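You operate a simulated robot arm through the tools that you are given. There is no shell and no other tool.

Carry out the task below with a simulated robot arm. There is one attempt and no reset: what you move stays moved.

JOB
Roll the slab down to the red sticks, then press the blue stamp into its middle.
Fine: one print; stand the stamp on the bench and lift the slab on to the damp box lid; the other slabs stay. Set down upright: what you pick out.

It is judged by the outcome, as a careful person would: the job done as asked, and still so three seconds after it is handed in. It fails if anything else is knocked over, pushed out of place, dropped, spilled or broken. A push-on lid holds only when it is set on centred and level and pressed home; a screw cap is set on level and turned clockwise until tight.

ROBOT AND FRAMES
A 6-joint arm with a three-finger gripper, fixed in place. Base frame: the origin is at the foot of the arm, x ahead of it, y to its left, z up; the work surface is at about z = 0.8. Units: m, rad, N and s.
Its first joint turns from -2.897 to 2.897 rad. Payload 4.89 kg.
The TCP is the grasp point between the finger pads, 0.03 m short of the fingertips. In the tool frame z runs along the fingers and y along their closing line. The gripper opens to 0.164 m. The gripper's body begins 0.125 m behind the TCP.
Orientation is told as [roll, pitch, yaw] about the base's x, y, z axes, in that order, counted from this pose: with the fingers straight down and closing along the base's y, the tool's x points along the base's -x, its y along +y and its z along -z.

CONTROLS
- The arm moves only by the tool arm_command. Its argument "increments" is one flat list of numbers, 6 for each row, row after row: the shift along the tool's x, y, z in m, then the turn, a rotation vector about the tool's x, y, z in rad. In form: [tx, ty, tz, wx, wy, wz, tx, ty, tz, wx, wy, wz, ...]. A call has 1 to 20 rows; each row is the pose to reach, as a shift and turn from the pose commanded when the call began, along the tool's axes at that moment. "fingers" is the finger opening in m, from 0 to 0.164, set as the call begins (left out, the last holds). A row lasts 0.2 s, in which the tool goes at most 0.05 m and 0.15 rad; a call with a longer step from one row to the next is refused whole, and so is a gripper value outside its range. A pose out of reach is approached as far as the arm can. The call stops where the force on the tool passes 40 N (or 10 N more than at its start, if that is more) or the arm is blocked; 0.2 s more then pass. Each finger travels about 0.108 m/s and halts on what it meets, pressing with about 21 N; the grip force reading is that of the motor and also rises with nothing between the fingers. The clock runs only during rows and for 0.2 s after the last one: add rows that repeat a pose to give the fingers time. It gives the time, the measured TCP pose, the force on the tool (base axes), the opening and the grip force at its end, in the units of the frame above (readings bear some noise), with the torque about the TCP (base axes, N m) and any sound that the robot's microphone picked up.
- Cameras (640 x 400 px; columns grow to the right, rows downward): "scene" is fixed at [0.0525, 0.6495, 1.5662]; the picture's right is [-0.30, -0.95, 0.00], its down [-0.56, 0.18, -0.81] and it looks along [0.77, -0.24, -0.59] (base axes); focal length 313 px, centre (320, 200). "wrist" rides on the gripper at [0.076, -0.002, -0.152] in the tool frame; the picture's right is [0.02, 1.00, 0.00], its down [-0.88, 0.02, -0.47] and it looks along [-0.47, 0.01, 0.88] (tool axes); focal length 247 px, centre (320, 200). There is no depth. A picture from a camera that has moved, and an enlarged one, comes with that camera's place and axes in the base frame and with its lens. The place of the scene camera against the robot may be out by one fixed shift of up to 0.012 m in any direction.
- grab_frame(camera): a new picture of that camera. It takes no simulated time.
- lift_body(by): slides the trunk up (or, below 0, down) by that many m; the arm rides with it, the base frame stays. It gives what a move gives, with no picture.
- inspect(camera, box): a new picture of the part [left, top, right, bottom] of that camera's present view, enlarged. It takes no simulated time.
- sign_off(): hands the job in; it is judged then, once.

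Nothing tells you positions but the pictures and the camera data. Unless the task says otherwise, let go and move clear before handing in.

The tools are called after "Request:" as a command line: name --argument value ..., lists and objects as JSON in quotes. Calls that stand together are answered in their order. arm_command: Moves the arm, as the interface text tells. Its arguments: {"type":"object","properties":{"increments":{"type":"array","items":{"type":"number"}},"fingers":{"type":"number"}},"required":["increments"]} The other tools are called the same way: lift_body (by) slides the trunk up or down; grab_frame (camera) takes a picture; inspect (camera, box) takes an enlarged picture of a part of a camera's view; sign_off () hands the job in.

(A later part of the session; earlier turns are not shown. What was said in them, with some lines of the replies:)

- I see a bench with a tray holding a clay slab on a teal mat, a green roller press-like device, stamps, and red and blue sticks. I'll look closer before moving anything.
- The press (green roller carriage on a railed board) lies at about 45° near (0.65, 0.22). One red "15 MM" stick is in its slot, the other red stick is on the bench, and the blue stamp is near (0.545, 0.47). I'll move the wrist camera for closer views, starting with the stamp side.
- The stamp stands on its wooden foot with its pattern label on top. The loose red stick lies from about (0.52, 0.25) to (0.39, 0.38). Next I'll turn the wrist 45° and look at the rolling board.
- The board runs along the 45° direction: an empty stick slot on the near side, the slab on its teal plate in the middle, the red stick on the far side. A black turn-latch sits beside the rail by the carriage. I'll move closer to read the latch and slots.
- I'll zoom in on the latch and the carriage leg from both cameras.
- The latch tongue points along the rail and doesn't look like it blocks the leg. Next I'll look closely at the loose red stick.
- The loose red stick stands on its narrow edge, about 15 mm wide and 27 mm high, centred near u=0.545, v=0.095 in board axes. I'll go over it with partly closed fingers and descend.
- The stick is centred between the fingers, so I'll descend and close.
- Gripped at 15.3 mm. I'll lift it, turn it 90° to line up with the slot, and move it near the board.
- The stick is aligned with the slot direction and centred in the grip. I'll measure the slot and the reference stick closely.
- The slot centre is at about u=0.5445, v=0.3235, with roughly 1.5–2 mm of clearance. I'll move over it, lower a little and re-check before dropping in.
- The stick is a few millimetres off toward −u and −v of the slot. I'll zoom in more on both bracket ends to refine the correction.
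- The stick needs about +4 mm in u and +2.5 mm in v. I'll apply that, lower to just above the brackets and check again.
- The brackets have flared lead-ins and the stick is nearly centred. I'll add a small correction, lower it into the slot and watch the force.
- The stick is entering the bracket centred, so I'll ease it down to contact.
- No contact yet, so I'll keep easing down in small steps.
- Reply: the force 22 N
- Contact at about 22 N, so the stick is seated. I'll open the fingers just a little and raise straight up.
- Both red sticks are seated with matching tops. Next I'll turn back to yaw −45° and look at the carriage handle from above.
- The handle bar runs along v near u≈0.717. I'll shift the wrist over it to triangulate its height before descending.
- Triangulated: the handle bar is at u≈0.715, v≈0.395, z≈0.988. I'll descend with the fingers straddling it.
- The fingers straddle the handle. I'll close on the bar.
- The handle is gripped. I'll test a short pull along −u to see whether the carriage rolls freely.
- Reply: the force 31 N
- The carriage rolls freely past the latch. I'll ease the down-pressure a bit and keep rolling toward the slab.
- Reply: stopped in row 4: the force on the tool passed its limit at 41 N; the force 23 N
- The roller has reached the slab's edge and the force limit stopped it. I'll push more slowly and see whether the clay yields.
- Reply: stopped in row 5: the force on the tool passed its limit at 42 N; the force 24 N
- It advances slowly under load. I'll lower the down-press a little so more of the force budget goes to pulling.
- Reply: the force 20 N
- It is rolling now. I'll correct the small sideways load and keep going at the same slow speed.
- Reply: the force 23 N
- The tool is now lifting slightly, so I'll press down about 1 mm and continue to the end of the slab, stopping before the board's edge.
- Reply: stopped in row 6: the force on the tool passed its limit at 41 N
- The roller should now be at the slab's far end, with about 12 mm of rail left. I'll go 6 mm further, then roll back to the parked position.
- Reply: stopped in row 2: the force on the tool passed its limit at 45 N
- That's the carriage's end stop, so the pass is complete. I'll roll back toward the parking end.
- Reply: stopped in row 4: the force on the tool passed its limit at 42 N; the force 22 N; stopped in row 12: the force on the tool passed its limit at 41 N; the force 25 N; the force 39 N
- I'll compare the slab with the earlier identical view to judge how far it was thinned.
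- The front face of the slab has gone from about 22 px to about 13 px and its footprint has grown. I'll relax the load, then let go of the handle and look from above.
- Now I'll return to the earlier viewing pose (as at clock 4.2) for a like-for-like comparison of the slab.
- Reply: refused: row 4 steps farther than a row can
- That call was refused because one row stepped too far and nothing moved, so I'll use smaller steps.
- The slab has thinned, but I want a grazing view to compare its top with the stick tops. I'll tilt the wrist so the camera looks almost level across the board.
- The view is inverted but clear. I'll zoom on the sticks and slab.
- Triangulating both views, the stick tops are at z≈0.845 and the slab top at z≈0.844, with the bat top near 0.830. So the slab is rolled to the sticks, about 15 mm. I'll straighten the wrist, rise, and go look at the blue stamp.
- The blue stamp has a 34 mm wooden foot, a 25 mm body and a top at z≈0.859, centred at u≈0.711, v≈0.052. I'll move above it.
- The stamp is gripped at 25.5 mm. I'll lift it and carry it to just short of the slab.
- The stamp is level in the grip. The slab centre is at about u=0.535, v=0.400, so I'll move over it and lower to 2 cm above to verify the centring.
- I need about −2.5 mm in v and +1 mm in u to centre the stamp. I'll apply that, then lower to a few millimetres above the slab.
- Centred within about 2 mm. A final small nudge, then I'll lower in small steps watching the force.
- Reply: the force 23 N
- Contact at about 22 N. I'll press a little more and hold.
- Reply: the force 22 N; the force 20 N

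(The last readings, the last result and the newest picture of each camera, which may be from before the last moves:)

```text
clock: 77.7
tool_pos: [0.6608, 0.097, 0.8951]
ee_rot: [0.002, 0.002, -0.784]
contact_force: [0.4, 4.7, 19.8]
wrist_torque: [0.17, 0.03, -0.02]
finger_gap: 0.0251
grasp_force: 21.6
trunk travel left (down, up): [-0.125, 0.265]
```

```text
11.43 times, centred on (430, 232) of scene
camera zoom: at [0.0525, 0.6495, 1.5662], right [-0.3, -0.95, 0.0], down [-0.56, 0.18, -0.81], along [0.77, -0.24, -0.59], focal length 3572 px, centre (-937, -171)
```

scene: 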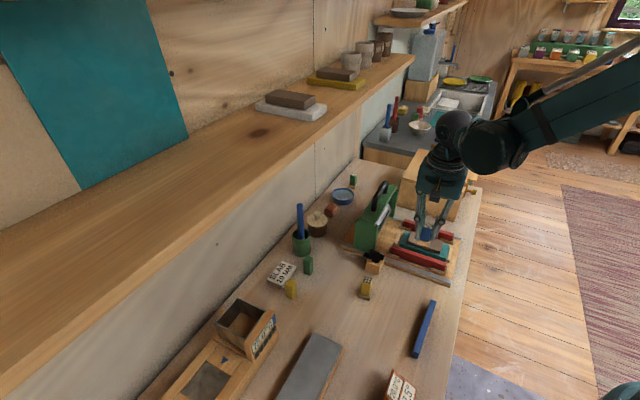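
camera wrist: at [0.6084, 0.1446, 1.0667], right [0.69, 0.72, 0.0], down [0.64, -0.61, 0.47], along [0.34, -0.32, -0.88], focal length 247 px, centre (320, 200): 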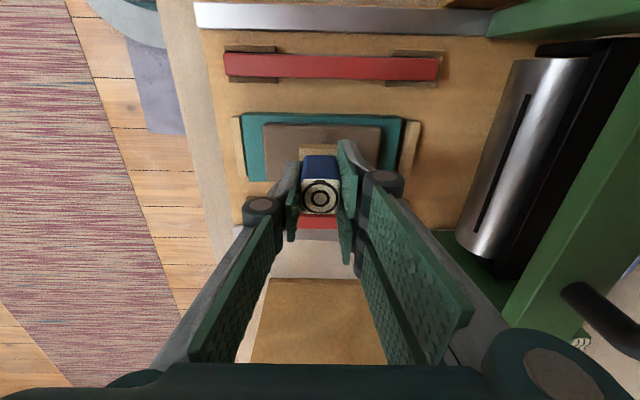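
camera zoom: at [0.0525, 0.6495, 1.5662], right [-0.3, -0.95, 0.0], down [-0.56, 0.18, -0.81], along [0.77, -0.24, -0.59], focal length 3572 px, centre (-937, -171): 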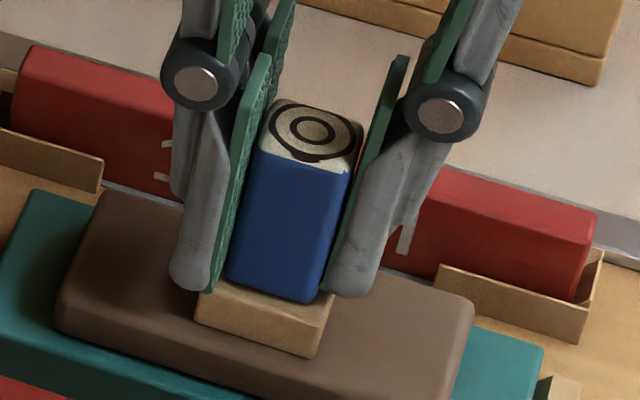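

The grip is slipping at about 20 N, so that's as much as it can press this way. I'll lift straight up and see whether the print formed.

Request:
arm_command --increments '[0, 0, -0.004, 0, 0, 0, 0, 0, -0.02, 0, 0, 0, 0, 0, -0.045, 0, 0, 0]'

Request:
inspect --camera "scene" --box '[395, 210, 465, 270]'

Request:
grab_frame --camera "wrist"

```text
clock: 78.5
tool_pos: [0.6621, 0.0964, 0.9412]
ee_rot: [0.002, 0.003, -0.784]
contact_force: [1.9, -0.3, -0.6]
wrist_torque: [-0.01, 0.19, 0.02]
finger_gap: 0.0255
grasp_force: 20.8
trunk travel left (down, up): [-0.125, 0.265]
```

```text
6.67 times, centred on (430, 240) of scene
camera zoom: at [0.0525, 0.6495, 1.5662], right [-0.3, -0.95, 0.0], down [-0.56, 0.18, -0.81], along [0.77, -0.24, -0.59], focal length 2084 px, centre (-413, -67)
```

zoom: 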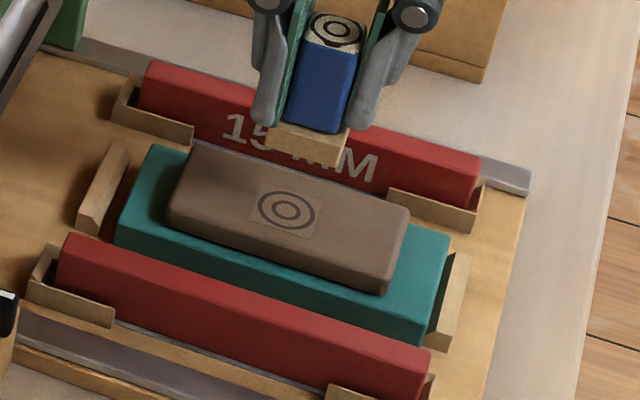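

```text
taken
camera wrist: at [0.6076, 0.1479, 1.094], right [0.69, 0.72, 0.0], down [0.64, -0.61, 0.47], along [0.34, -0.32, -0.88], focal length 247 px, centre (320, 200)
```

wrist: 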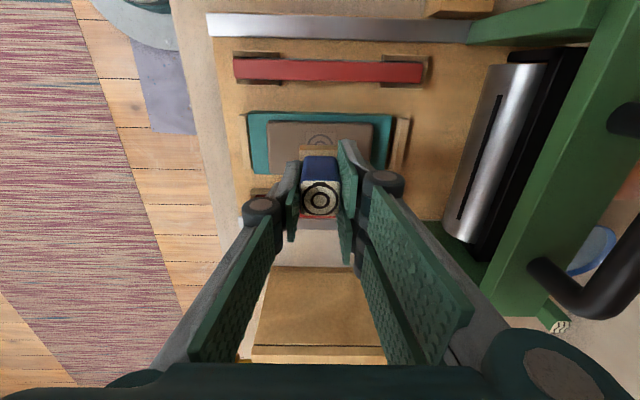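

A clean ring print sits in the middle of the slab. I'll carry the stamp back to its original spot on the bench.

Request:
arm_command --increments '[0, 0, -0.03, 0, 0, 0, 0.035, 0.0175, -0.035, 0, 0, 0, 0.07, 0.035, -0.035, 0, 0, 0, 0.105, 0.0525, -0.035, 0, 0, 0, 0.14, 0.07, -0.035, 0, 0, 0, 0.175, 0.0875, -0.035, 0, 0, 0, 0.21, 0.105, -0.035, 0, 0, 0, 0.245, 0.1225, -0.035, 0, 0, 0, 0.28, 0.14, -0.035, 0, 0, 0, 0.315, 0.1575, -0.035, 0, 0, 0, 0.3475, 0.175, -0.035, 0, 0, 0, 0.3475, 0.175, 0, 0, 0, 0, 0.3475, 0.175, 0.04, 0, 0, 0, 0.3475, 0.175, 0.06, 0, 0, 0]'

Request:
grab_frame --camera "wrist"

Request:
inspect --camera "scene" --box '[300, 255, 370, 325]'

```text
clock: 81.5
tool_pos: [0.5378, 0.4608, 0.8793]
ee_rot: [0.003, 0.001, -0.784]
contact_force: [-0.3, -0.5, -0.5]
wrist_torque: [0.07, -0.1, -0.02]
finger_gap: 0.0255
grasp_force: 21.0
trunk travel left (down, up): [-0.125, 0.265]
```

```text
taken
camera wrist: at [0.4842, 0.5139, 1.0321], right [0.69, 0.72, 0.0], down [0.64, -0.61, 0.47], along [0.34, -0.32, -0.88], focal length 247 px, centre (320, 200)
```

wrist: 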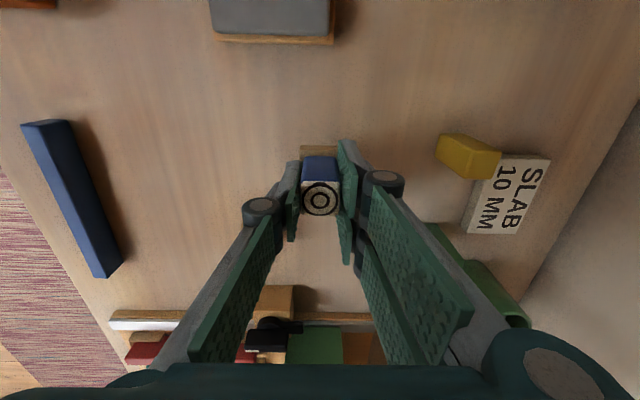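

```text
5.71 times, centred on (335, 290) of scene
camera zoom: at [0.0525, 0.6495, 1.5662], right [-0.3, -0.95, 0.0], down [-0.56, 0.18, -0.81], along [0.77, -0.24, -0.59], focal length 1786 px, centre (234, -314)
```

zoom: 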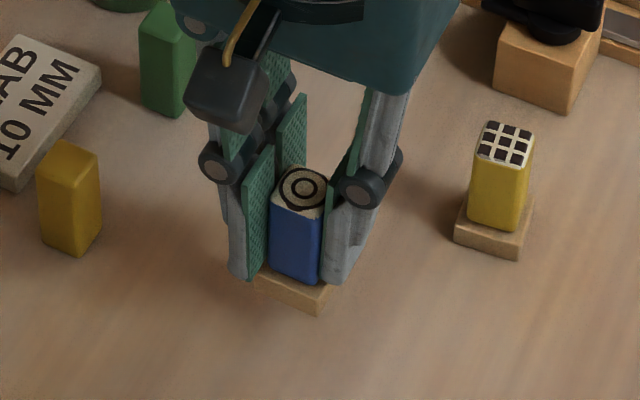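

Request:
arm_command --increments '[0, 0, 0.012, 0, 0, 0, 0, 0, 0.024, 0, 0, 0]'

Request:
arm_command --increments '[0, 0, 0.0015, 0, 0, 0, 0, 0, 0.003, 0, 0, 0]'

Request:
inspect --camera "scene" --box '[300, 265, 360, 325]'

```text
clock: 82.1
tool_pos: [0.5389, 0.4631, 0.8561]
ee_rot: [0.002, 0.002, -0.783]
contact_force: [-0.2, 0.4, -0.8]
wrist_torque: [-0.03, -0.02, 0.03]
finger_gap: 0.0252
grasp_force: 20.9
trunk travel left (down, up): [-0.125, 0.265]
```

```text
clock: 82.7
tool_pos: [0.539, 0.4647, 0.8518]
ee_rot: [0.003, 0.002, -0.786]
contact_force: [0.1, 1.2, -0.3]
wrist_torque: [0.0, 0.02, 0.01]
finger_gap: 0.0254
grasp_force: 21.0
trunk travel left (down, up): [-0.125, 0.265]
```

```text
6.67 times, centred on (330, 295) of scene
camera zoom: at [0.0525, 0.6495, 1.5662], right [-0.3, -0.95, 0.0], down [-0.56, 0.18, -0.81], along [0.77, -0.24, -0.59], focal length 2084 px, centre (253, -433)
```

zoom: 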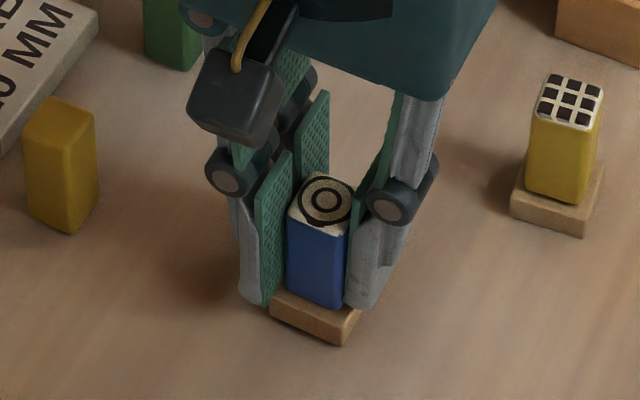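

Request:
arm_command --increments '[0, 0, 0.001, 0, 0, 0, 0, 0, 0.002, 0, 0, 0]'

```text
clock: 83.3
tool_pos: [0.5384, 0.4662, 0.851]
ee_rot: [0.004, 0.003, -0.783]
contact_force: [0.0, 0.2, 0.3]
wrist_torque: [0.0, -0.03, 0.0]
finger_gap: 0.0254
grasp_force: 21.0
trunk travel left (down, up): [-0.125, 0.265]
```

Request:
arm_command --increments '[0, 0, 0.001, 0, 0, 0, 0, 0, 0.002, 0, 0, 0]'

```text
clock: 83.9
tool_pos: [0.5385, 0.467, 0.8484]
ee_rot: [0.005, 0.002, -0.783]
contact_force: [3.1, 2.8, 20.6]
wrist_torque: [0.11, -0.07, -0.02]
finger_gap: 0.0255
grasp_force: 20.5
trunk travel left (down, up): [-0.125, 0.265]
```

The stamp is on the bench. I'll ease off, open, and raise clear.

Request:
arm_command --increments '[0, 0, -0.001, 0, 0, 0, 0, 0, -0.001, 0, 0, 0]'

Request:
arm_command --increments '[0, 0, 0, 0, 0, 0, 0, 0, 0, 0, 0, 0]' --fingers 0.06

Request:
arm_command --increments '[0, 0, -0.03, 0, 0, 0, 0, 0, -0.07, 0, 0, 0, 0, 0, -0.11, 0, 0, 0, 0, 0, -0.15, 0, 0, 0]'

Request:
inspect --camera "scene" --box '[290, 255, 380, 325]'

Request:
grab_frame --camera "wrist"

```text
clock: 84.5
tool_pos: [0.5385, 0.4655, 0.8485]
ee_rot: [0.003, 0.001, -0.784]
contact_force: [0.0, 0.4, 0.8]
wrist_torque: [0.0, -0.01, 0.02]
finger_gap: 0.0256
grasp_force: 20.6
trunk travel left (down, up): [-0.125, 0.265]
```

```text
clock: 85.1
tool_pos: [0.5386, 0.466, 0.8503]
ee_rot: [0.004, 0.001, -0.784]
contact_force: [0.0, 0.2, -0.2]
wrist_torque: [0.0, -0.02, 0.0]
finger_gap: 0.0601
grasp_force: 0.0
trunk travel left (down, up): [-0.125, 0.265]
```

```text
clock: 86.1
tool_pos: [0.539, 0.4677, 0.998]
ee_rot: [0.004, 0.001, -0.783]
contact_force: [0.9, 1.1, -0.8]
wrist_torque: [-0.11, 0.19, -0.02]
finger_gap: 0.06
grasp_force: 0.0
trunk travel left (down, up): [-0.125, 0.265]
```

```text
5.71 times, centred on (335, 290) of scene
camera zoom: at [0.0525, 0.6495, 1.5662], right [-0.3, -0.95, 0.0], down [-0.56, 0.18, -0.81], along [0.77, -0.24, -0.59], focal length 1786 px, centre (234, -314)
```

zoom: 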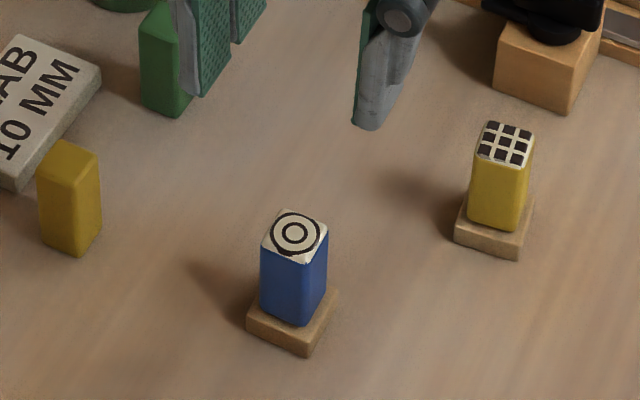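

```text
taken
camera wrist: at [0.4844, 0.5194, 1.1507], right [0.69, 0.72, 0.0], down [0.64, -0.61, 0.47], along [0.34, -0.32, -0.88], focal length 247 px, centre (320, 200)
```

wrist: 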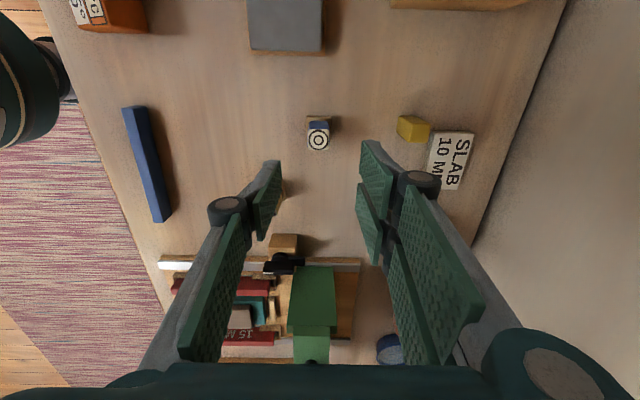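

The stamp stands upright on the bench. Next I'll lift the slab by its teal bat so the soft clay isn't touched: turn to yaw +45° and look down on it.

Request:
arm_command --increments '[-0.0317, -0.0161, -0.01, 0, 0, -0.1428, -0.0635, -0.0322, -0.02, 0, 0, -0.2856, -0.0952, -0.0483, -0.02, 0, 0, -0.4284, -0.127, -0.0644, -0.02, 0, 0, -0.5712, -0.1586, -0.0805, -0.02, 0, 0, -0.714, -0.1904, -0.0965, -0.02, 0, 0, -0.222, -0.1126, -0.02, 0, 0, -0.9996]'

```text
refused: increments must hold 6 numbers for each row
```

That list was malformed and nothing moved. Here it is again, corrected.

Request:
arm_command --increments '[-0.0317, -0.0161, -0.01, 0, 0, -0.1428, -0.0635, -0.0322, -0.02, 0, 0, -0.2856, -0.0952, -0.0483, -0.02, 0, 0, -0.4284, -0.1269, -0.0644, -0.02, 0, 0, -0.5712, -0.1586, -0.0805, -0.02, 0, 0, -0.714, -0.1904, -0.0965, -0.02, 0, 0, -0.8568, -0.2221, -0.1126, -0.02, 0, 0, -0.9996, -0.2538, -0.1287, -0.02, 0, 0, -1.1424, -0.2855, -0.1448, -0.02, 0, 0, -1.2852, -0.3173, -0.1609, -0.02, 0, 0, -1.428, -0.349, -0.177, -0.02, 0, 0, -1.5708]' --fingers 0.12

Request:
grab_frame --camera "wrist"

Request:
inspect --camera "wrist" --box '[220, 40, 420, 180]'

Request:
grab_frame --camera "scene"

```text
clock: 88.5
tool_pos: [0.6599, 0.0906, 1.0174]
ee_rot: [0.003, -0.005, 0.789]
contact_force: [0.0, 1.3, -0.2]
wrist_torque: [-0.17, -0.09, -0.05]
finger_gap: 0.1202
grasp_force: 0.1
trunk travel left (down, up): [-0.125, 0.265]
```

```text
taken
camera wrist: at [0.6084, 0.0352, 1.1706], right [-0.72, 0.69, 0.0], down [0.61, 0.64, 0.48], along [0.33, 0.35, -0.88], focal length 247 px, centre (320, 200)
```

wrist: 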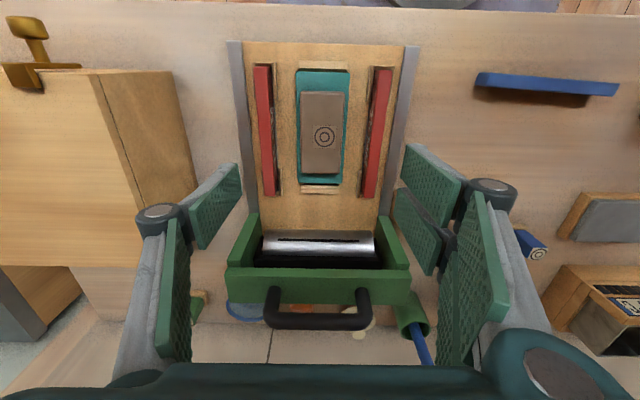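

```text
2.86 times, centred on (320, 110) of wrist
camera zoom: at [0.6084, 0.0352, 1.1706], right [-0.72, 0.69, 0.0], down [0.61, 0.64, 0.48], along [0.33, 0.35, -0.88], focal length 706 px, centre (320, 457)
```

zoom: 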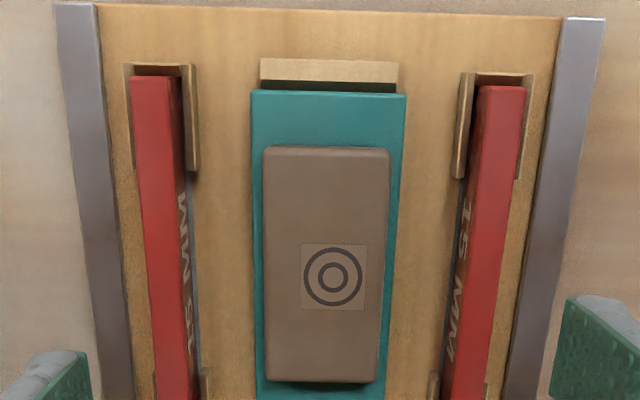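

```text
taken
```

scene: 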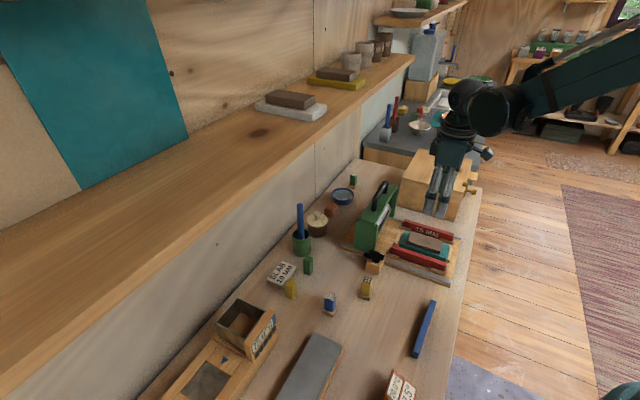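

Both sticks read 15 MM and the print is centred. The teal bat spans v≈0.366–0.435 with about 32 mm of free space on each side. I'll centre over it and descend partway.

Request:
arm_command --increments '[-0.0043, 0.0026, 0.03, -0.001, 0.004, 0.003, -0.0043, 0.0026, 0.07, -0.001, 0.004, 0.003, -0.0043, 0.0026, 0.11, -0.001, 0.004, 0.003, -0.0043, 0.0026, 0.117, -0.001, 0.004, 0.003]' --fingers 0.09

Request:
grab_frame --camera "wrist"

Request:
inspect --camera "wrist" --box '[220, 80, 420, 240]'

Request:
inspect --camera "scene" --box '[380, 200, 470, 280]'

```text
clock: 89.5
tool_pos: [0.6624, 0.0988, 0.9041]
ee_rot: [0.004, 0.001, 0.783]
contact_force: [0.0, 0.0, -0.1]
wrist_torque: [-0.04, 0.0, 0.0]
finger_gap: 0.0901
grasp_force: 0.2
trunk travel left (down, up): [-0.125, 0.265]
```

```text
taken
camera wrist: at [0.6109, 0.0427, 1.0566], right [-0.72, 0.69, 0.0], down [0.61, 0.63, 0.47], along [0.33, 0.34, -0.88], focal length 247 px, centre (320, 200)
```

wrist: 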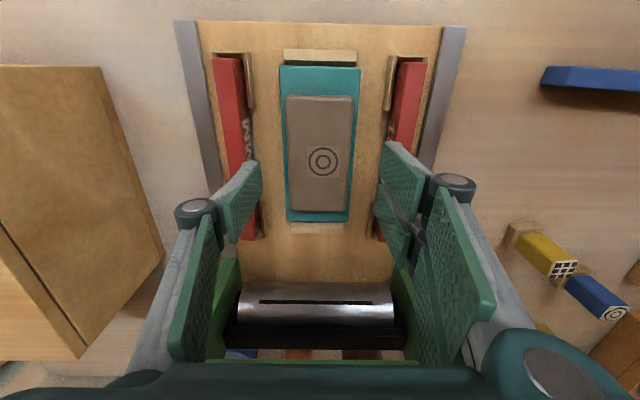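

```text
2.50 times, centred on (320, 160) of wrist
camera zoom: at [0.6109, 0.0427, 1.0566], right [-0.72, 0.69, 0.0], down [0.61, 0.63, 0.47], along [0.33, 0.34, -0.88], focal length 617 px, centre (320, 300)
```

zoom: 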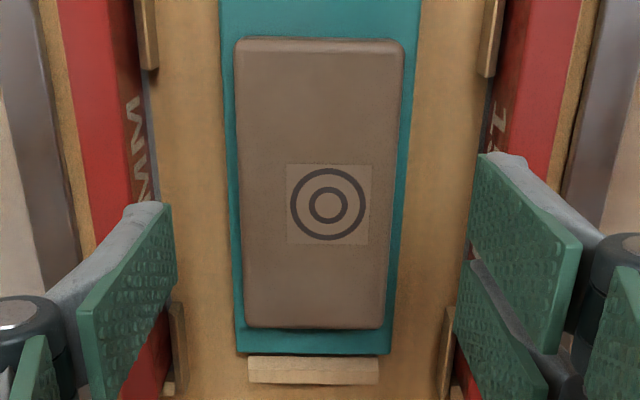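

```text
5.00 times, centred on (425, 240) of scene
camera zoom: at [0.0525, 0.6495, 1.5662], right [-0.3, -0.95, 0.0], down [-0.56, 0.18, -0.81], along [0.77, -0.24, -0.59], focal length 1563 px, centre (-205, 0)
```

zoom: 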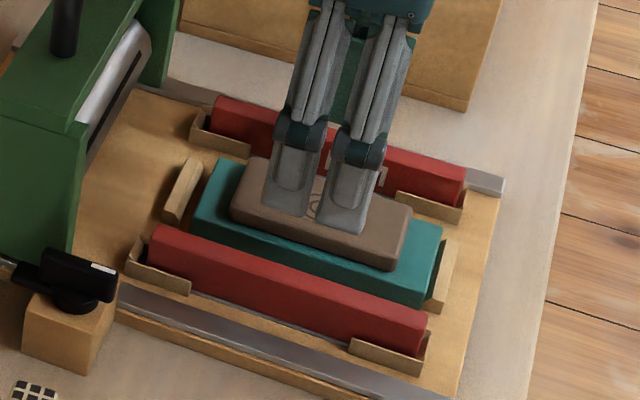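

Request:
arm_command --increments '[0.002, -0.001, 0.0, 0, 0, 0, 0.002, -0.001, 0.03, 0, 0, 0, 0.002, -0.001, 0.058, 0, 0, 0]'

Request:
grab_frame --camera "wrist"

Request:
inspect --camera "scene" --box '[380, 200, 470, 280]'

```text
clock: 90.3
tool_pos: [0.6639, 0.0963, 0.843]
ee_rot: [0.002, -0.001, 0.783]
contact_force: [-1.5, 0.3, 0.7]
wrist_torque: [0.04, -0.25, 0.01]
finger_gap: 0.0899
grasp_force: 0.0
trunk travel left (down, up): [-0.125, 0.265]
```

```text
taken
camera wrist: at [0.6107, 0.0409, 0.995], right [-0.72, 0.69, 0.0], down [0.61, 0.63, 0.47], along [0.33, 0.34, -0.88], focal length 247 px, centre (320, 200)
```

wrist: 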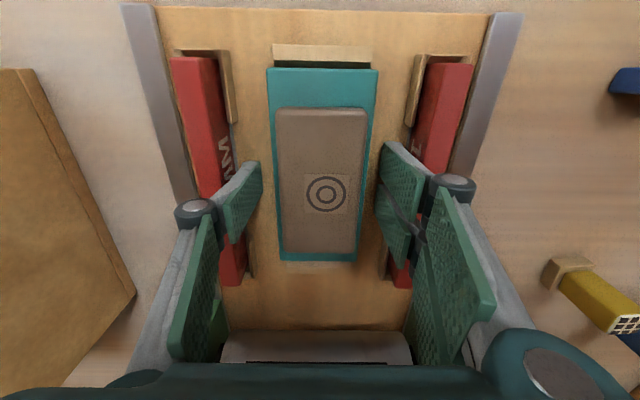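

```text
5.00 times, centred on (425, 240) of scene
camera zoom: at [0.0525, 0.6495, 1.5662], right [-0.3, -0.95, 0.0], down [-0.56, 0.18, -0.81], along [0.77, -0.24, -0.59], focal length 1563 px, centre (-205, 0)
```

zoom: 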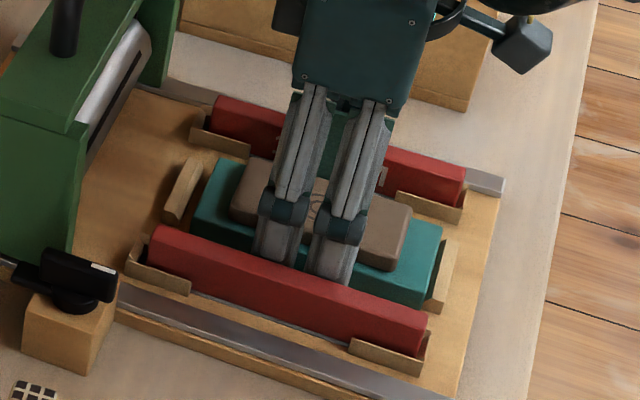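

The fingers straddle the bat with no contact. I'll close gently on it.

Request:
arm_command --increments '[0, 0, 0, 0, 0, 0, 0, 0, 0, 0, 0, 0, 0, 0, 0, 0, 0, 0]' --fingers 0.04

Request:
inspect --camera "wrist" --box '[220, 80, 420, 240]'

Request:
inspect --camera "scene" --box '[380, 200, 470, 280]'

```text
clock: 91.1
tool_pos: [0.6649, 0.0963, 0.8419]
ee_rot: [0.001, 0.0, 0.784]
contact_force: [4.3, 3.2, -1.8]
wrist_torque: [0.21, -0.19, 0.19]
finger_gap: 0.0678
grasp_force: 21.1
trunk travel left (down, up): [-0.125, 0.265]
```

```text
2.50 times, centred on (320, 160) of wrist
camera zoom: at [0.6118, 0.0411, 0.9946], right [-0.72, 0.69, 0.0], down [0.61, 0.63, 0.47], along [0.33, 0.34, -0.88], focal length 617 px, centre (320, 300)
```

zoom: 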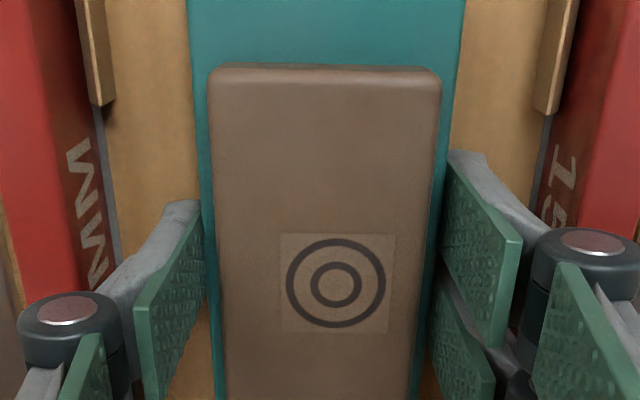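

```text
5.00 times, centred on (425, 240) of scene
camera zoom: at [0.0525, 0.6495, 1.5662], right [-0.3, -0.95, 0.0], down [-0.56, 0.18, -0.81], along [0.77, -0.24, -0.59], focal length 1563 px, centre (-205, 0)
```

zoom: 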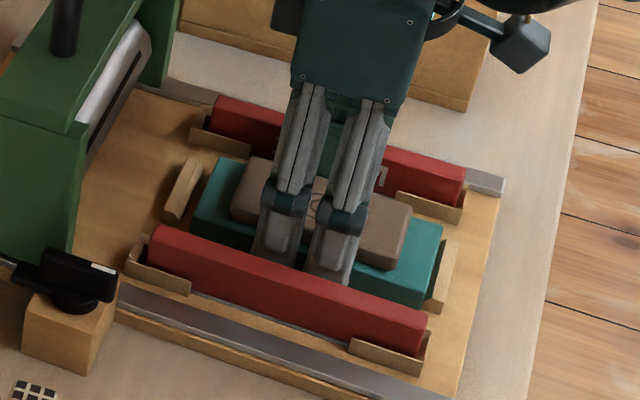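

Gripped at 68 mm on the bat's sides. I'll lift gently and check that it comes up level with the slab on it.

Request:
arm_command --increments '[0, 0, -0.005, 0, 0, 0, 0, 0, -0.012, 0, 0, 0, 0, 0, -0.02, 0, 0, 0]'

Request:
inspect --camera "scene" --box '[380, 200, 470, 280]'

Request:
grab_frame --camera "wrist"

```text
clock: 91.9
tool_pos: [0.6624, 0.096, 0.8629]
ee_rot: [0.004, 0.0, 0.785]
contact_force: [0.3, -0.5, -3.1]
wrist_torque: [0.0, 0.07, 0.0]
finger_gap: 0.0675
grasp_force: 21.2
trunk travel left (down, up): [-0.125, 0.265]
```

```text
5.00 times, centred on (425, 240) of scene
camera zoom: at [0.0525, 0.6495, 1.5662], right [-0.3, -0.95, 0.0], down [-0.56, 0.18, -0.81], along [0.77, -0.24, -0.59], focal length 1563 px, centre (-205, 0)
```

zoom: 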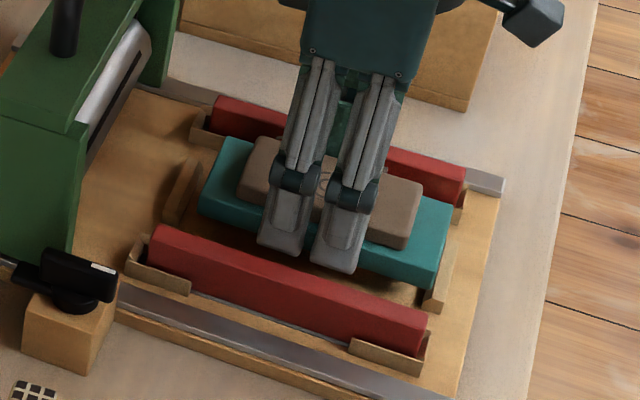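

```text
taken
camera wrist: at [0.6098, 0.0406, 1.015], right [-0.72, 0.69, 0.0], down [0.61, 0.63, 0.47], along [0.33, 0.34, -0.88], focal length 247 px, centre (320, 200)
```

wrist: 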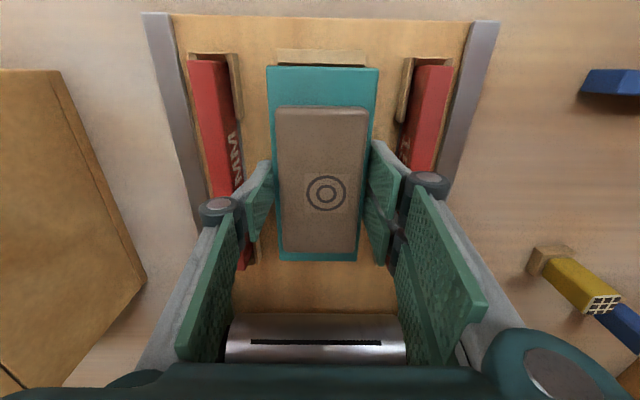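

The bat and slab lift level, at about 3 N. I'll raise further and look at the damp box.

Request:
arm_command --increments '[0, 0, -0.035, 0, 0, 0, 0, 0, -0.07, 0, 0, 0, 0, 0, -0.105, 0, 0, 0, 0, 0, -0.14, 0, 0, 0, 0, 0, -0.17, 0, 0, 0]'

Request:
grab_frame --camera "wrist"

Request:
grab_frame --camera "scene"

Request:
inspect --camera "scene" --box '[380, 130, 490, 220]'

```text
clock: 93.1
tool_pos: [0.6676, 0.0938, 1.0355]
ee_rot: [0.003, 0.001, 0.783]
contact_force: [0.5, -1.0, -2.8]
wrist_torque: [0.0, 0.08, -0.03]
finger_gap: 0.0679
grasp_force: 21.1
trunk travel left (down, up): [-0.125, 0.265]
```

```text
taken
camera wrist: at [0.6143, 0.039, 1.1877], right [-0.72, 0.69, 0.0], down [0.61, 0.63, 0.47], along [0.33, 0.34, -0.88], focal length 247 px, centre (320, 200)
```

wrist: 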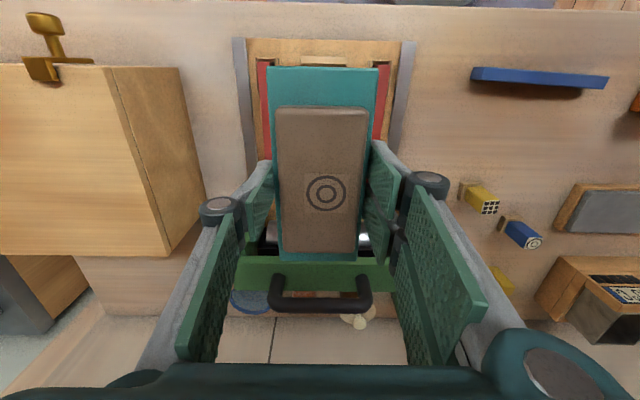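

```text
taken
```

scene: 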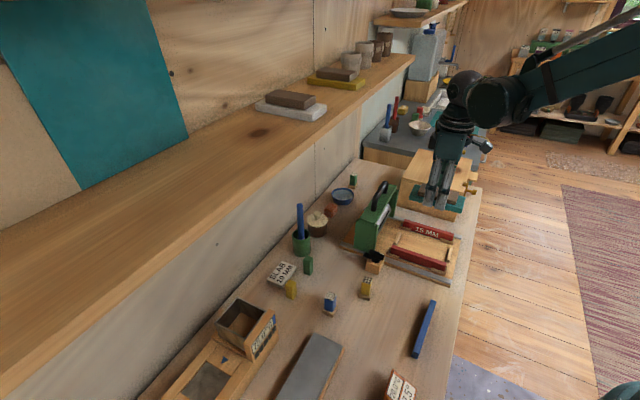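

```text
4.44 times, centred on (435, 175) of scene
camera zoom: at [0.0525, 0.6495, 1.5662], right [-0.3, -0.95, 0.0], down [-0.56, 0.18, -0.81], along [0.77, -0.24, -0.59], focal length 1389 px, centre (-191, 311)
```

zoom: 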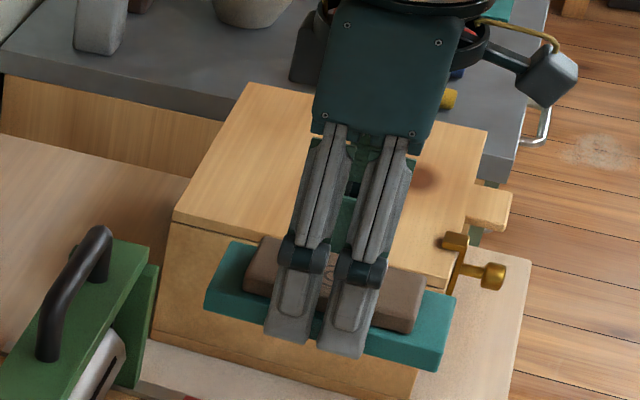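

The box lid spans u≈0.466–0.69 and v≈0.605–0.90, with its top at z≈0.93. I'll carry the slab level to about u=0.578, v=0.69, well clear of the brass catch.

Request:
arm_command --increments '[-0.005, -0.0355, 0, 0, 0, 0, -0.01, -0.071, 0, 0, 0, 0, -0.015, -0.1065, 0, 0, 0, 0, -0.02, -0.142, 0, 0, 0, 0, -0.025, -0.1775, 0, 0, 0, 0, -0.03, -0.213, 0, 0, 0, 0, -0.035, -0.2485, 0, 0, 0, 0, -0.04, -0.284, 0, 0, 0, 0, -0.04, -0.284, 0, 0, 0, 0]'

Request:
grab_frame --camera "wrist"

Request:
inspect --camera "scene" --box '[380, 130, 490, 220]'

```text
clock: 95.1
tool_pos: [0.8906, -0.0762, 1.0339]
ee_rot: [0.002, 0.001, 0.784]
contact_force: [0.0, -0.4, -3.2]
wrist_torque: [0.01, 0.06, -0.02]
finger_gap: 0.0677
grasp_force: 20.9
trunk travel left (down, up): [-0.125, 0.265]
```

```text
taken
camera wrist: at [0.839, -0.1325, 1.1858], right [-0.72, 0.69, 0.0], down [0.61, 0.63, 0.47], along [0.33, 0.34, -0.88], focal length 247 px, centre (320, 200)
```

wrist: 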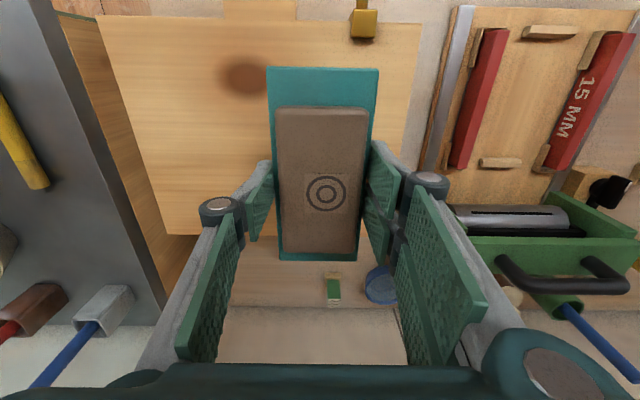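

```text
4.44 times, centred on (435, 175) of scene
camera zoom: at [0.0525, 0.6495, 1.5662], right [-0.3, -0.95, 0.0], down [-0.56, 0.18, -0.81], along [0.77, -0.24, -0.59], focal length 1389 px, centre (-191, 311)
```

zoom: 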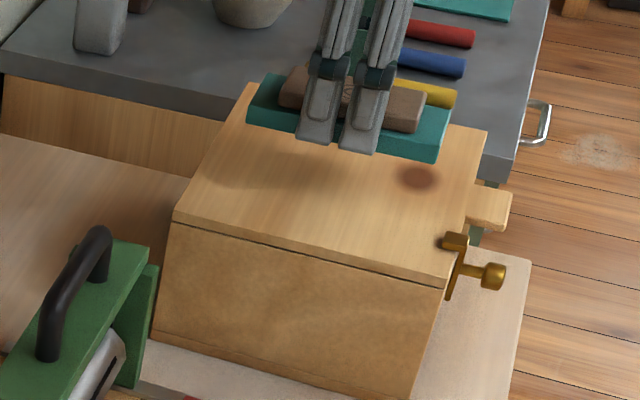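

The bat is over the lid (lid spans u 0.465–0.688, v 0.600–0.877). I'll nudge a little toward the lid's middle and lower.

Request:
arm_command --increments '[0, -0.015, 0, 0, 0, 0, 0, -0.02, 0.025, 0, 0, 0, 0, -0.02, 0.05, 0, 0, 0, 0, -0.02, 0.058, 0, 0, 0]'

Request:
inspect --camera "scene" --box '[400, 130, 490, 210]'

Request:
grab_frame --camera "wrist"

```text
clock: 96.1
tool_pos: [0.9041, -0.0911, 0.9733]
ee_rot: [0.004, 0.0, 0.783]
contact_force: [-0.4, 0.6, -2.0]
wrist_torque: [0.02, 0.03, 0.0]
finger_gap: 0.0678
grasp_force: 21.3
trunk travel left (down, up): [-0.125, 0.265]
```

```text
5.00 times, centred on (445, 170) of scene
camera zoom: at [0.0525, 0.6495, 1.5662], right [-0.3, -0.95, 0.0], down [-0.56, 0.18, -0.81], along [0.77, -0.24, -0.59], focal length 1563 px, centre (-305, 350)
```

zoom: 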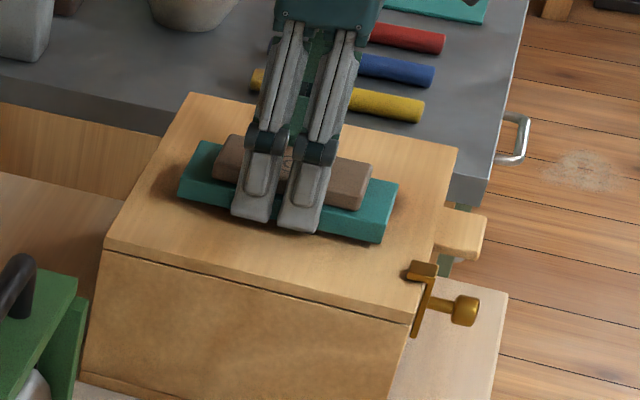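

```text
taken
camera wrist: at [0.8534, -0.1462, 1.126], right [-0.72, 0.69, 0.0], down [0.61, 0.63, 0.47], along [0.33, 0.34, -0.88], focal length 247 px, centre (320, 200)
```

wrist: 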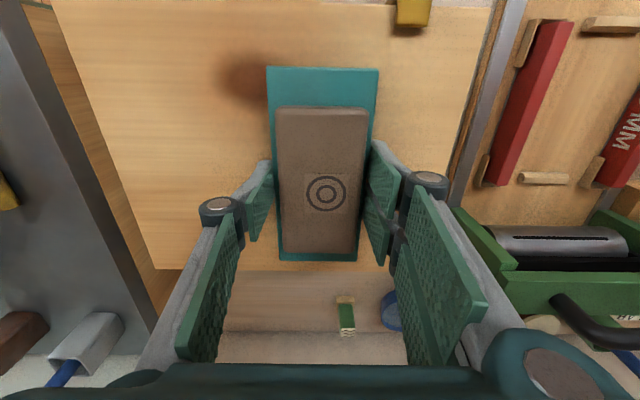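

The bat is about 1 cm above the lid and well inside its edges. I'll ease down until it touches.

Request:
arm_command --increments '[0, 0, 0.003, 0, 0, 0, 0, 0, 0.005, 0, 0, 0]'

Request:
arm_command --increments '[0, 0, 0.0015, 0, 0, 0, 0, 0, 0.003, 0, 0, 0]'

```text
clock: 96.7
tool_pos: [0.904, -0.0908, 0.9707]
ee_rot: [0.004, 0.001, 0.785]
contact_force: [-0.2, -0.1, -3.2]
wrist_torque: [0.02, -0.02, 0.02]
finger_gap: 0.0678
grasp_force: 20.8
trunk travel left (down, up): [-0.125, 0.265]
```

```text
clock: 97.3
tool_pos: [0.9053, -0.0912, 0.9672]
ee_rot: [0.005, 0.0, 0.785]
contact_force: [-0.6, -1.6, -2.1]
wrist_torque: [0.04, -0.01, -0.01]
finger_gap: 0.0677
grasp_force: 21.1
trunk travel left (down, up): [-0.125, 0.265]
```

Request:
arm_command --increments '[0, 0, 0.0015, 0, 0, 0, 0, 0, 0.003, 0, 0, 0]'

Request:
inspect --camera "scene" --box '[415, 145, 475, 195]'

```text
clock: 97.9
tool_pos: [0.9045, -0.0907, 0.9659]
ee_rot: [0.0, 0.0, 0.785]
contact_force: [-3.5, 0.8, 20.8]
wrist_torque: [-0.16, 0.15, -0.01]
finger_gap: 0.0677
grasp_force: 21.6
trunk travel left (down, up): [-0.125, 0.265]
stopped in row 2: the force on the tool passed its limit at 43 N (the readings are from after the stop); the commanded pose is now the measured one
```

```text
8.00 times, centred on (445, 170) of scene
camera zoom: at [0.0525, 0.6495, 1.5662], right [-0.3, -0.95, 0.0], down [-0.56, 0.18, -0.81], along [0.77, -0.24, -0.59], focal length 2501 px, centre (-680, 440)
```

zoom: 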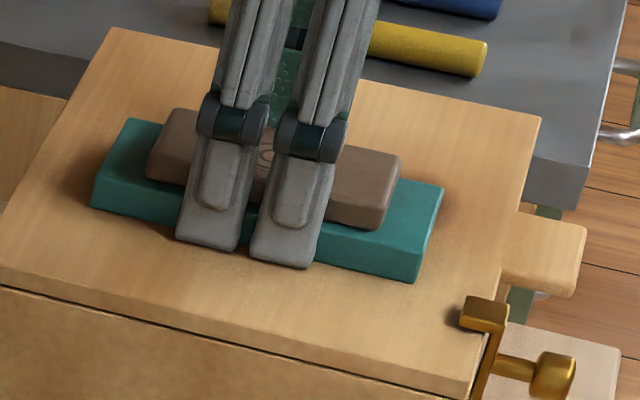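

The bat is resting on the lid. I'll ease off, open slightly, and rise straight up.

Request:
arm_command --increments '[0, 0, -0.001, 0, 0, 0, 0, 0, -0.001, 0, 0, 0]'

Request:
arm_command --increments '[0, 0, 0, 0, 0, 0, 0, 0, 0, 0, 0, 0]' --fingers 0.095

Request:
arm_command --increments '[0, 0, -0.02, 0, 0, 0, 0, 0, -0.06, 0, 0, 0, 0, 0, -0.1, 0, 0, 0]'

Request:
grab_frame --camera "wrist"

Request:
inspect --camera "scene" --box '[400, 130, 490, 210]'

```text
clock: 98.5
tool_pos: [0.9041, -0.0907, 0.9656]
ee_rot: [0.0, 0.001, 0.784]
contact_force: [-6.1, 6.2, 12.5]
wrist_torque: [-0.12, 0.13, -0.08]
finger_gap: 0.0676
grasp_force: 20.8
trunk travel left (down, up): [-0.125, 0.265]
```

```text
clock: 99.1
tool_pos: [0.9052, -0.0921, 0.9652]
ee_rot: [0.001, 0.001, 0.784]
contact_force: [-0.4, 0.2, -0.3]
wrist_torque: [-0.01, 0.01, 0.04]
finger_gap: 0.0946
grasp_force: 0.1
trunk travel left (down, up): [-0.125, 0.265]
```

```text
clock: 99.9
tool_pos: [0.904, -0.0932, 1.0642]
ee_rot: [0.001, 0.001, 0.783]
contact_force: [1.4, -0.9, -1.3]
wrist_torque: [0.04, 0.21, -0.01]
finger_gap: 0.0947
grasp_force: 0.0
trunk travel left (down, up): [-0.125, 0.265]
```

```text
taken
camera wrist: at [0.8522, -0.1485, 1.2168], right [-0.72, 0.69, 0.0], down [0.61, 0.63, 0.47], along [0.33, 0.34, -0.88], focal length 247 px, centre (320, 200)
```

wrist: 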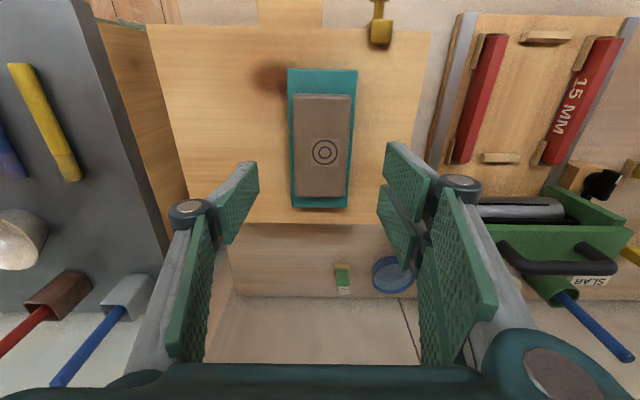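

```text
5.00 times, centred on (445, 170) of scene
camera zoom: at [0.0525, 0.6495, 1.5662], right [-0.3, -0.95, 0.0], down [-0.56, 0.18, -0.81], along [0.77, -0.24, -0.59], focal length 1563 px, centre (-305, 350)
```

zoom: 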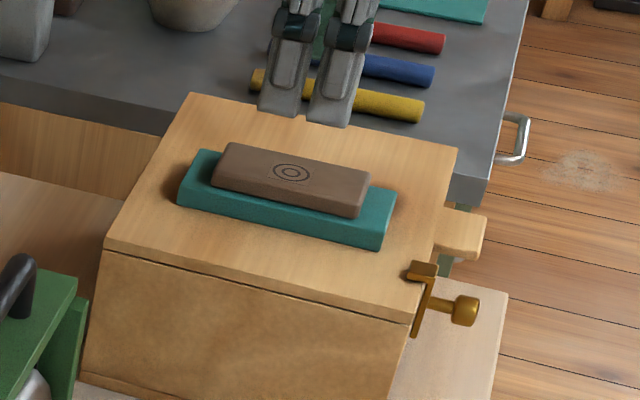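

The slab sits level on the lid on its bat. I'll move the arm well clear and do a final overall check.

Request:
arm_command --increments '[0, 0, -0.04, 0, 0, 0, 0, 0.01, -0.08, 0, 0, 0, 0, 0.04, -0.11, 0, 0, 0, 0, 0.08, -0.12, 0, 0, 0, 0, 0.12, -0.12, 0, 0, 0, 0, 0.16, -0.12, 0, 0, 0, 0, 0.2, -0.12, 0, 0, 0, 0, 0.24, -0.12, 0, 0, 0, 0, 0.28, -0.12, 0, 0, 0, 0, 0.32, -0.12, 0, 0, 0, 0, 0.36, -0.12, 0, 0, 0, 0, 0.4, -0.12, 0, 0, 0]'

Request:
grab_frame --camera "scene"

Request:
inspect --camera "scene" --box '[240, 130, 490, 320]'

Request:
grab_frame --camera "wrist"

Request:
inspect --camera "scene" --box '[240, 40, 400, 140]'

```text
clock: 102.5
tool_pos: [0.6219, 0.1935, 1.1823]
ee_rot: [0.002, 0.0, 0.784]
contact_force: [0.0, -0.8, -0.6]
wrist_torque: [0.15, 0.19, 0.02]
finger_gap: 0.0951
grasp_force: 0.1
trunk travel left (down, up): [-0.125, 0.265]
```

```text
taken
```

scene: 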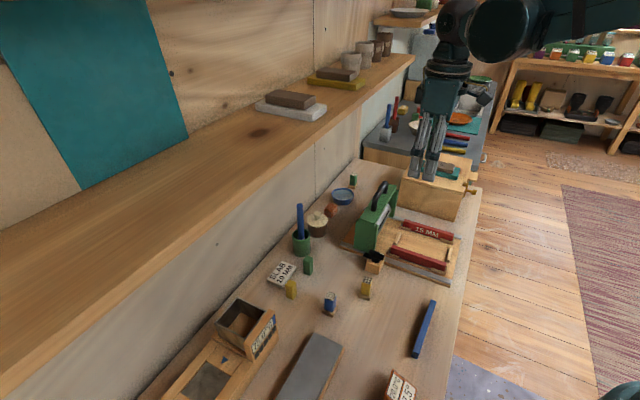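

```text
2.11 times, centred on (365, 225) of scene
camera zoom: at [0.0525, 0.6495, 1.5662], right [-0.3, -0.95, 0.0], down [-0.56, 0.18, -0.81], along [0.77, -0.24, -0.59], focal length 658 px, centre (225, 147)
```

zoom: 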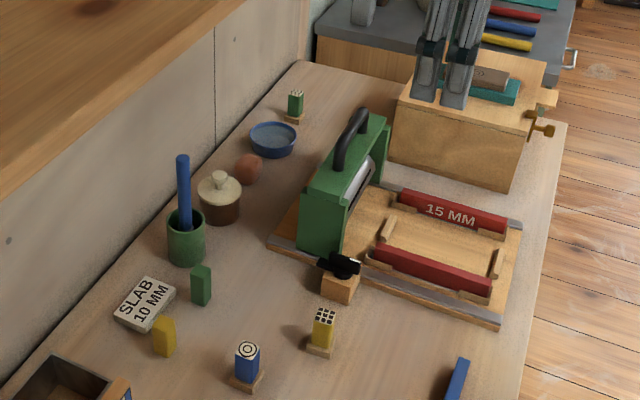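

```text
taken
camera wrist: at [0.5693, 0.1376, 1.335], right [-0.72, 0.69, 0.0], down [0.61, 0.63, 0.47], along [0.33, 0.34, -0.88], focal length 247 px, centre (320, 200)
```

wrist: 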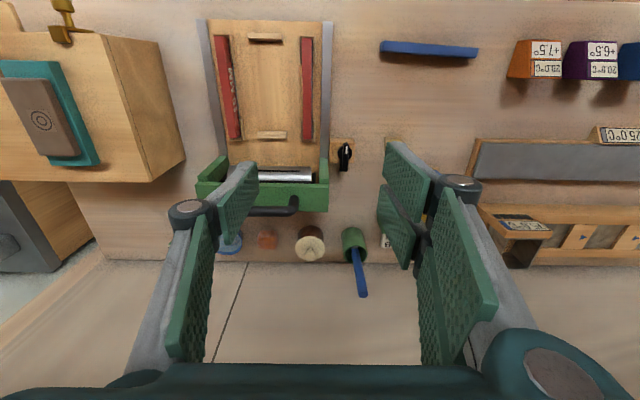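

```text
4.00 times, centred on (320, 90) of scene
camera zoom: at [0.0525, 0.6495, 1.5662], right [-0.3, -0.95, 0.0], down [-0.56, 0.18, -0.81], along [0.77, -0.24, -0.59], focal length 1250 px, centre (320, 640)
```

zoom: 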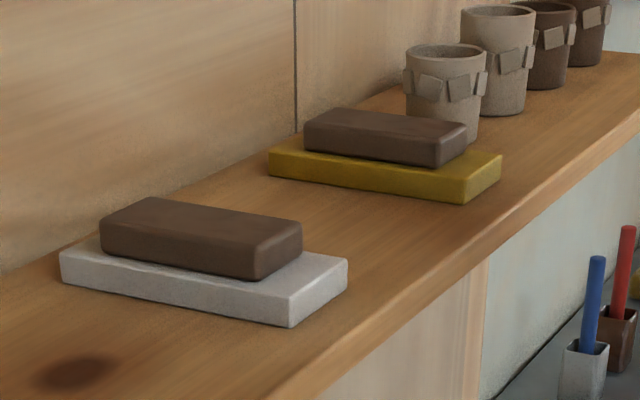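

The slab is rolled to the 15 mm red sticks and has one ring print in its middle. It sits level on the damp box lid on its bat, the blue stamp stands upright on the bench, and the other slabs and objects haven't moved. The arm is clear, so I'm handing in.

Request:
sign_off

```text
The job is handed in.
```

The job is handed in: the slab is rolled down to the red sticks, printed once with the blue stamp, and resting on the damp box lid.

- **Rolling:** The second red stick was lying loose on the bench, so I set it in the empty slot first. I then took the roller over the slab once each way and put it back within about a centimetre of where it started. From two camera views, the slab's top is within about 1 mm of the stick tops, which makes it about 15 mm thick.
- **Print:** There is one ring print in the slab. It sits about 4 mm off centre across the width and about 1 mm off along the length.
- **Stamp:** It stands upright on the bench, back at its original spot.
- **Slab on the lid:** I lifted the slab by its teal bat so the fingers never touched the clay. The slab is therefore on the bat, and the bat is on the lid, well inside the edges.
- **Everything else:** Both red sticks are still in the roller's slots. The other slabs on the shelf were not touched, and the final pictures show nothing else knocked over or out of place.
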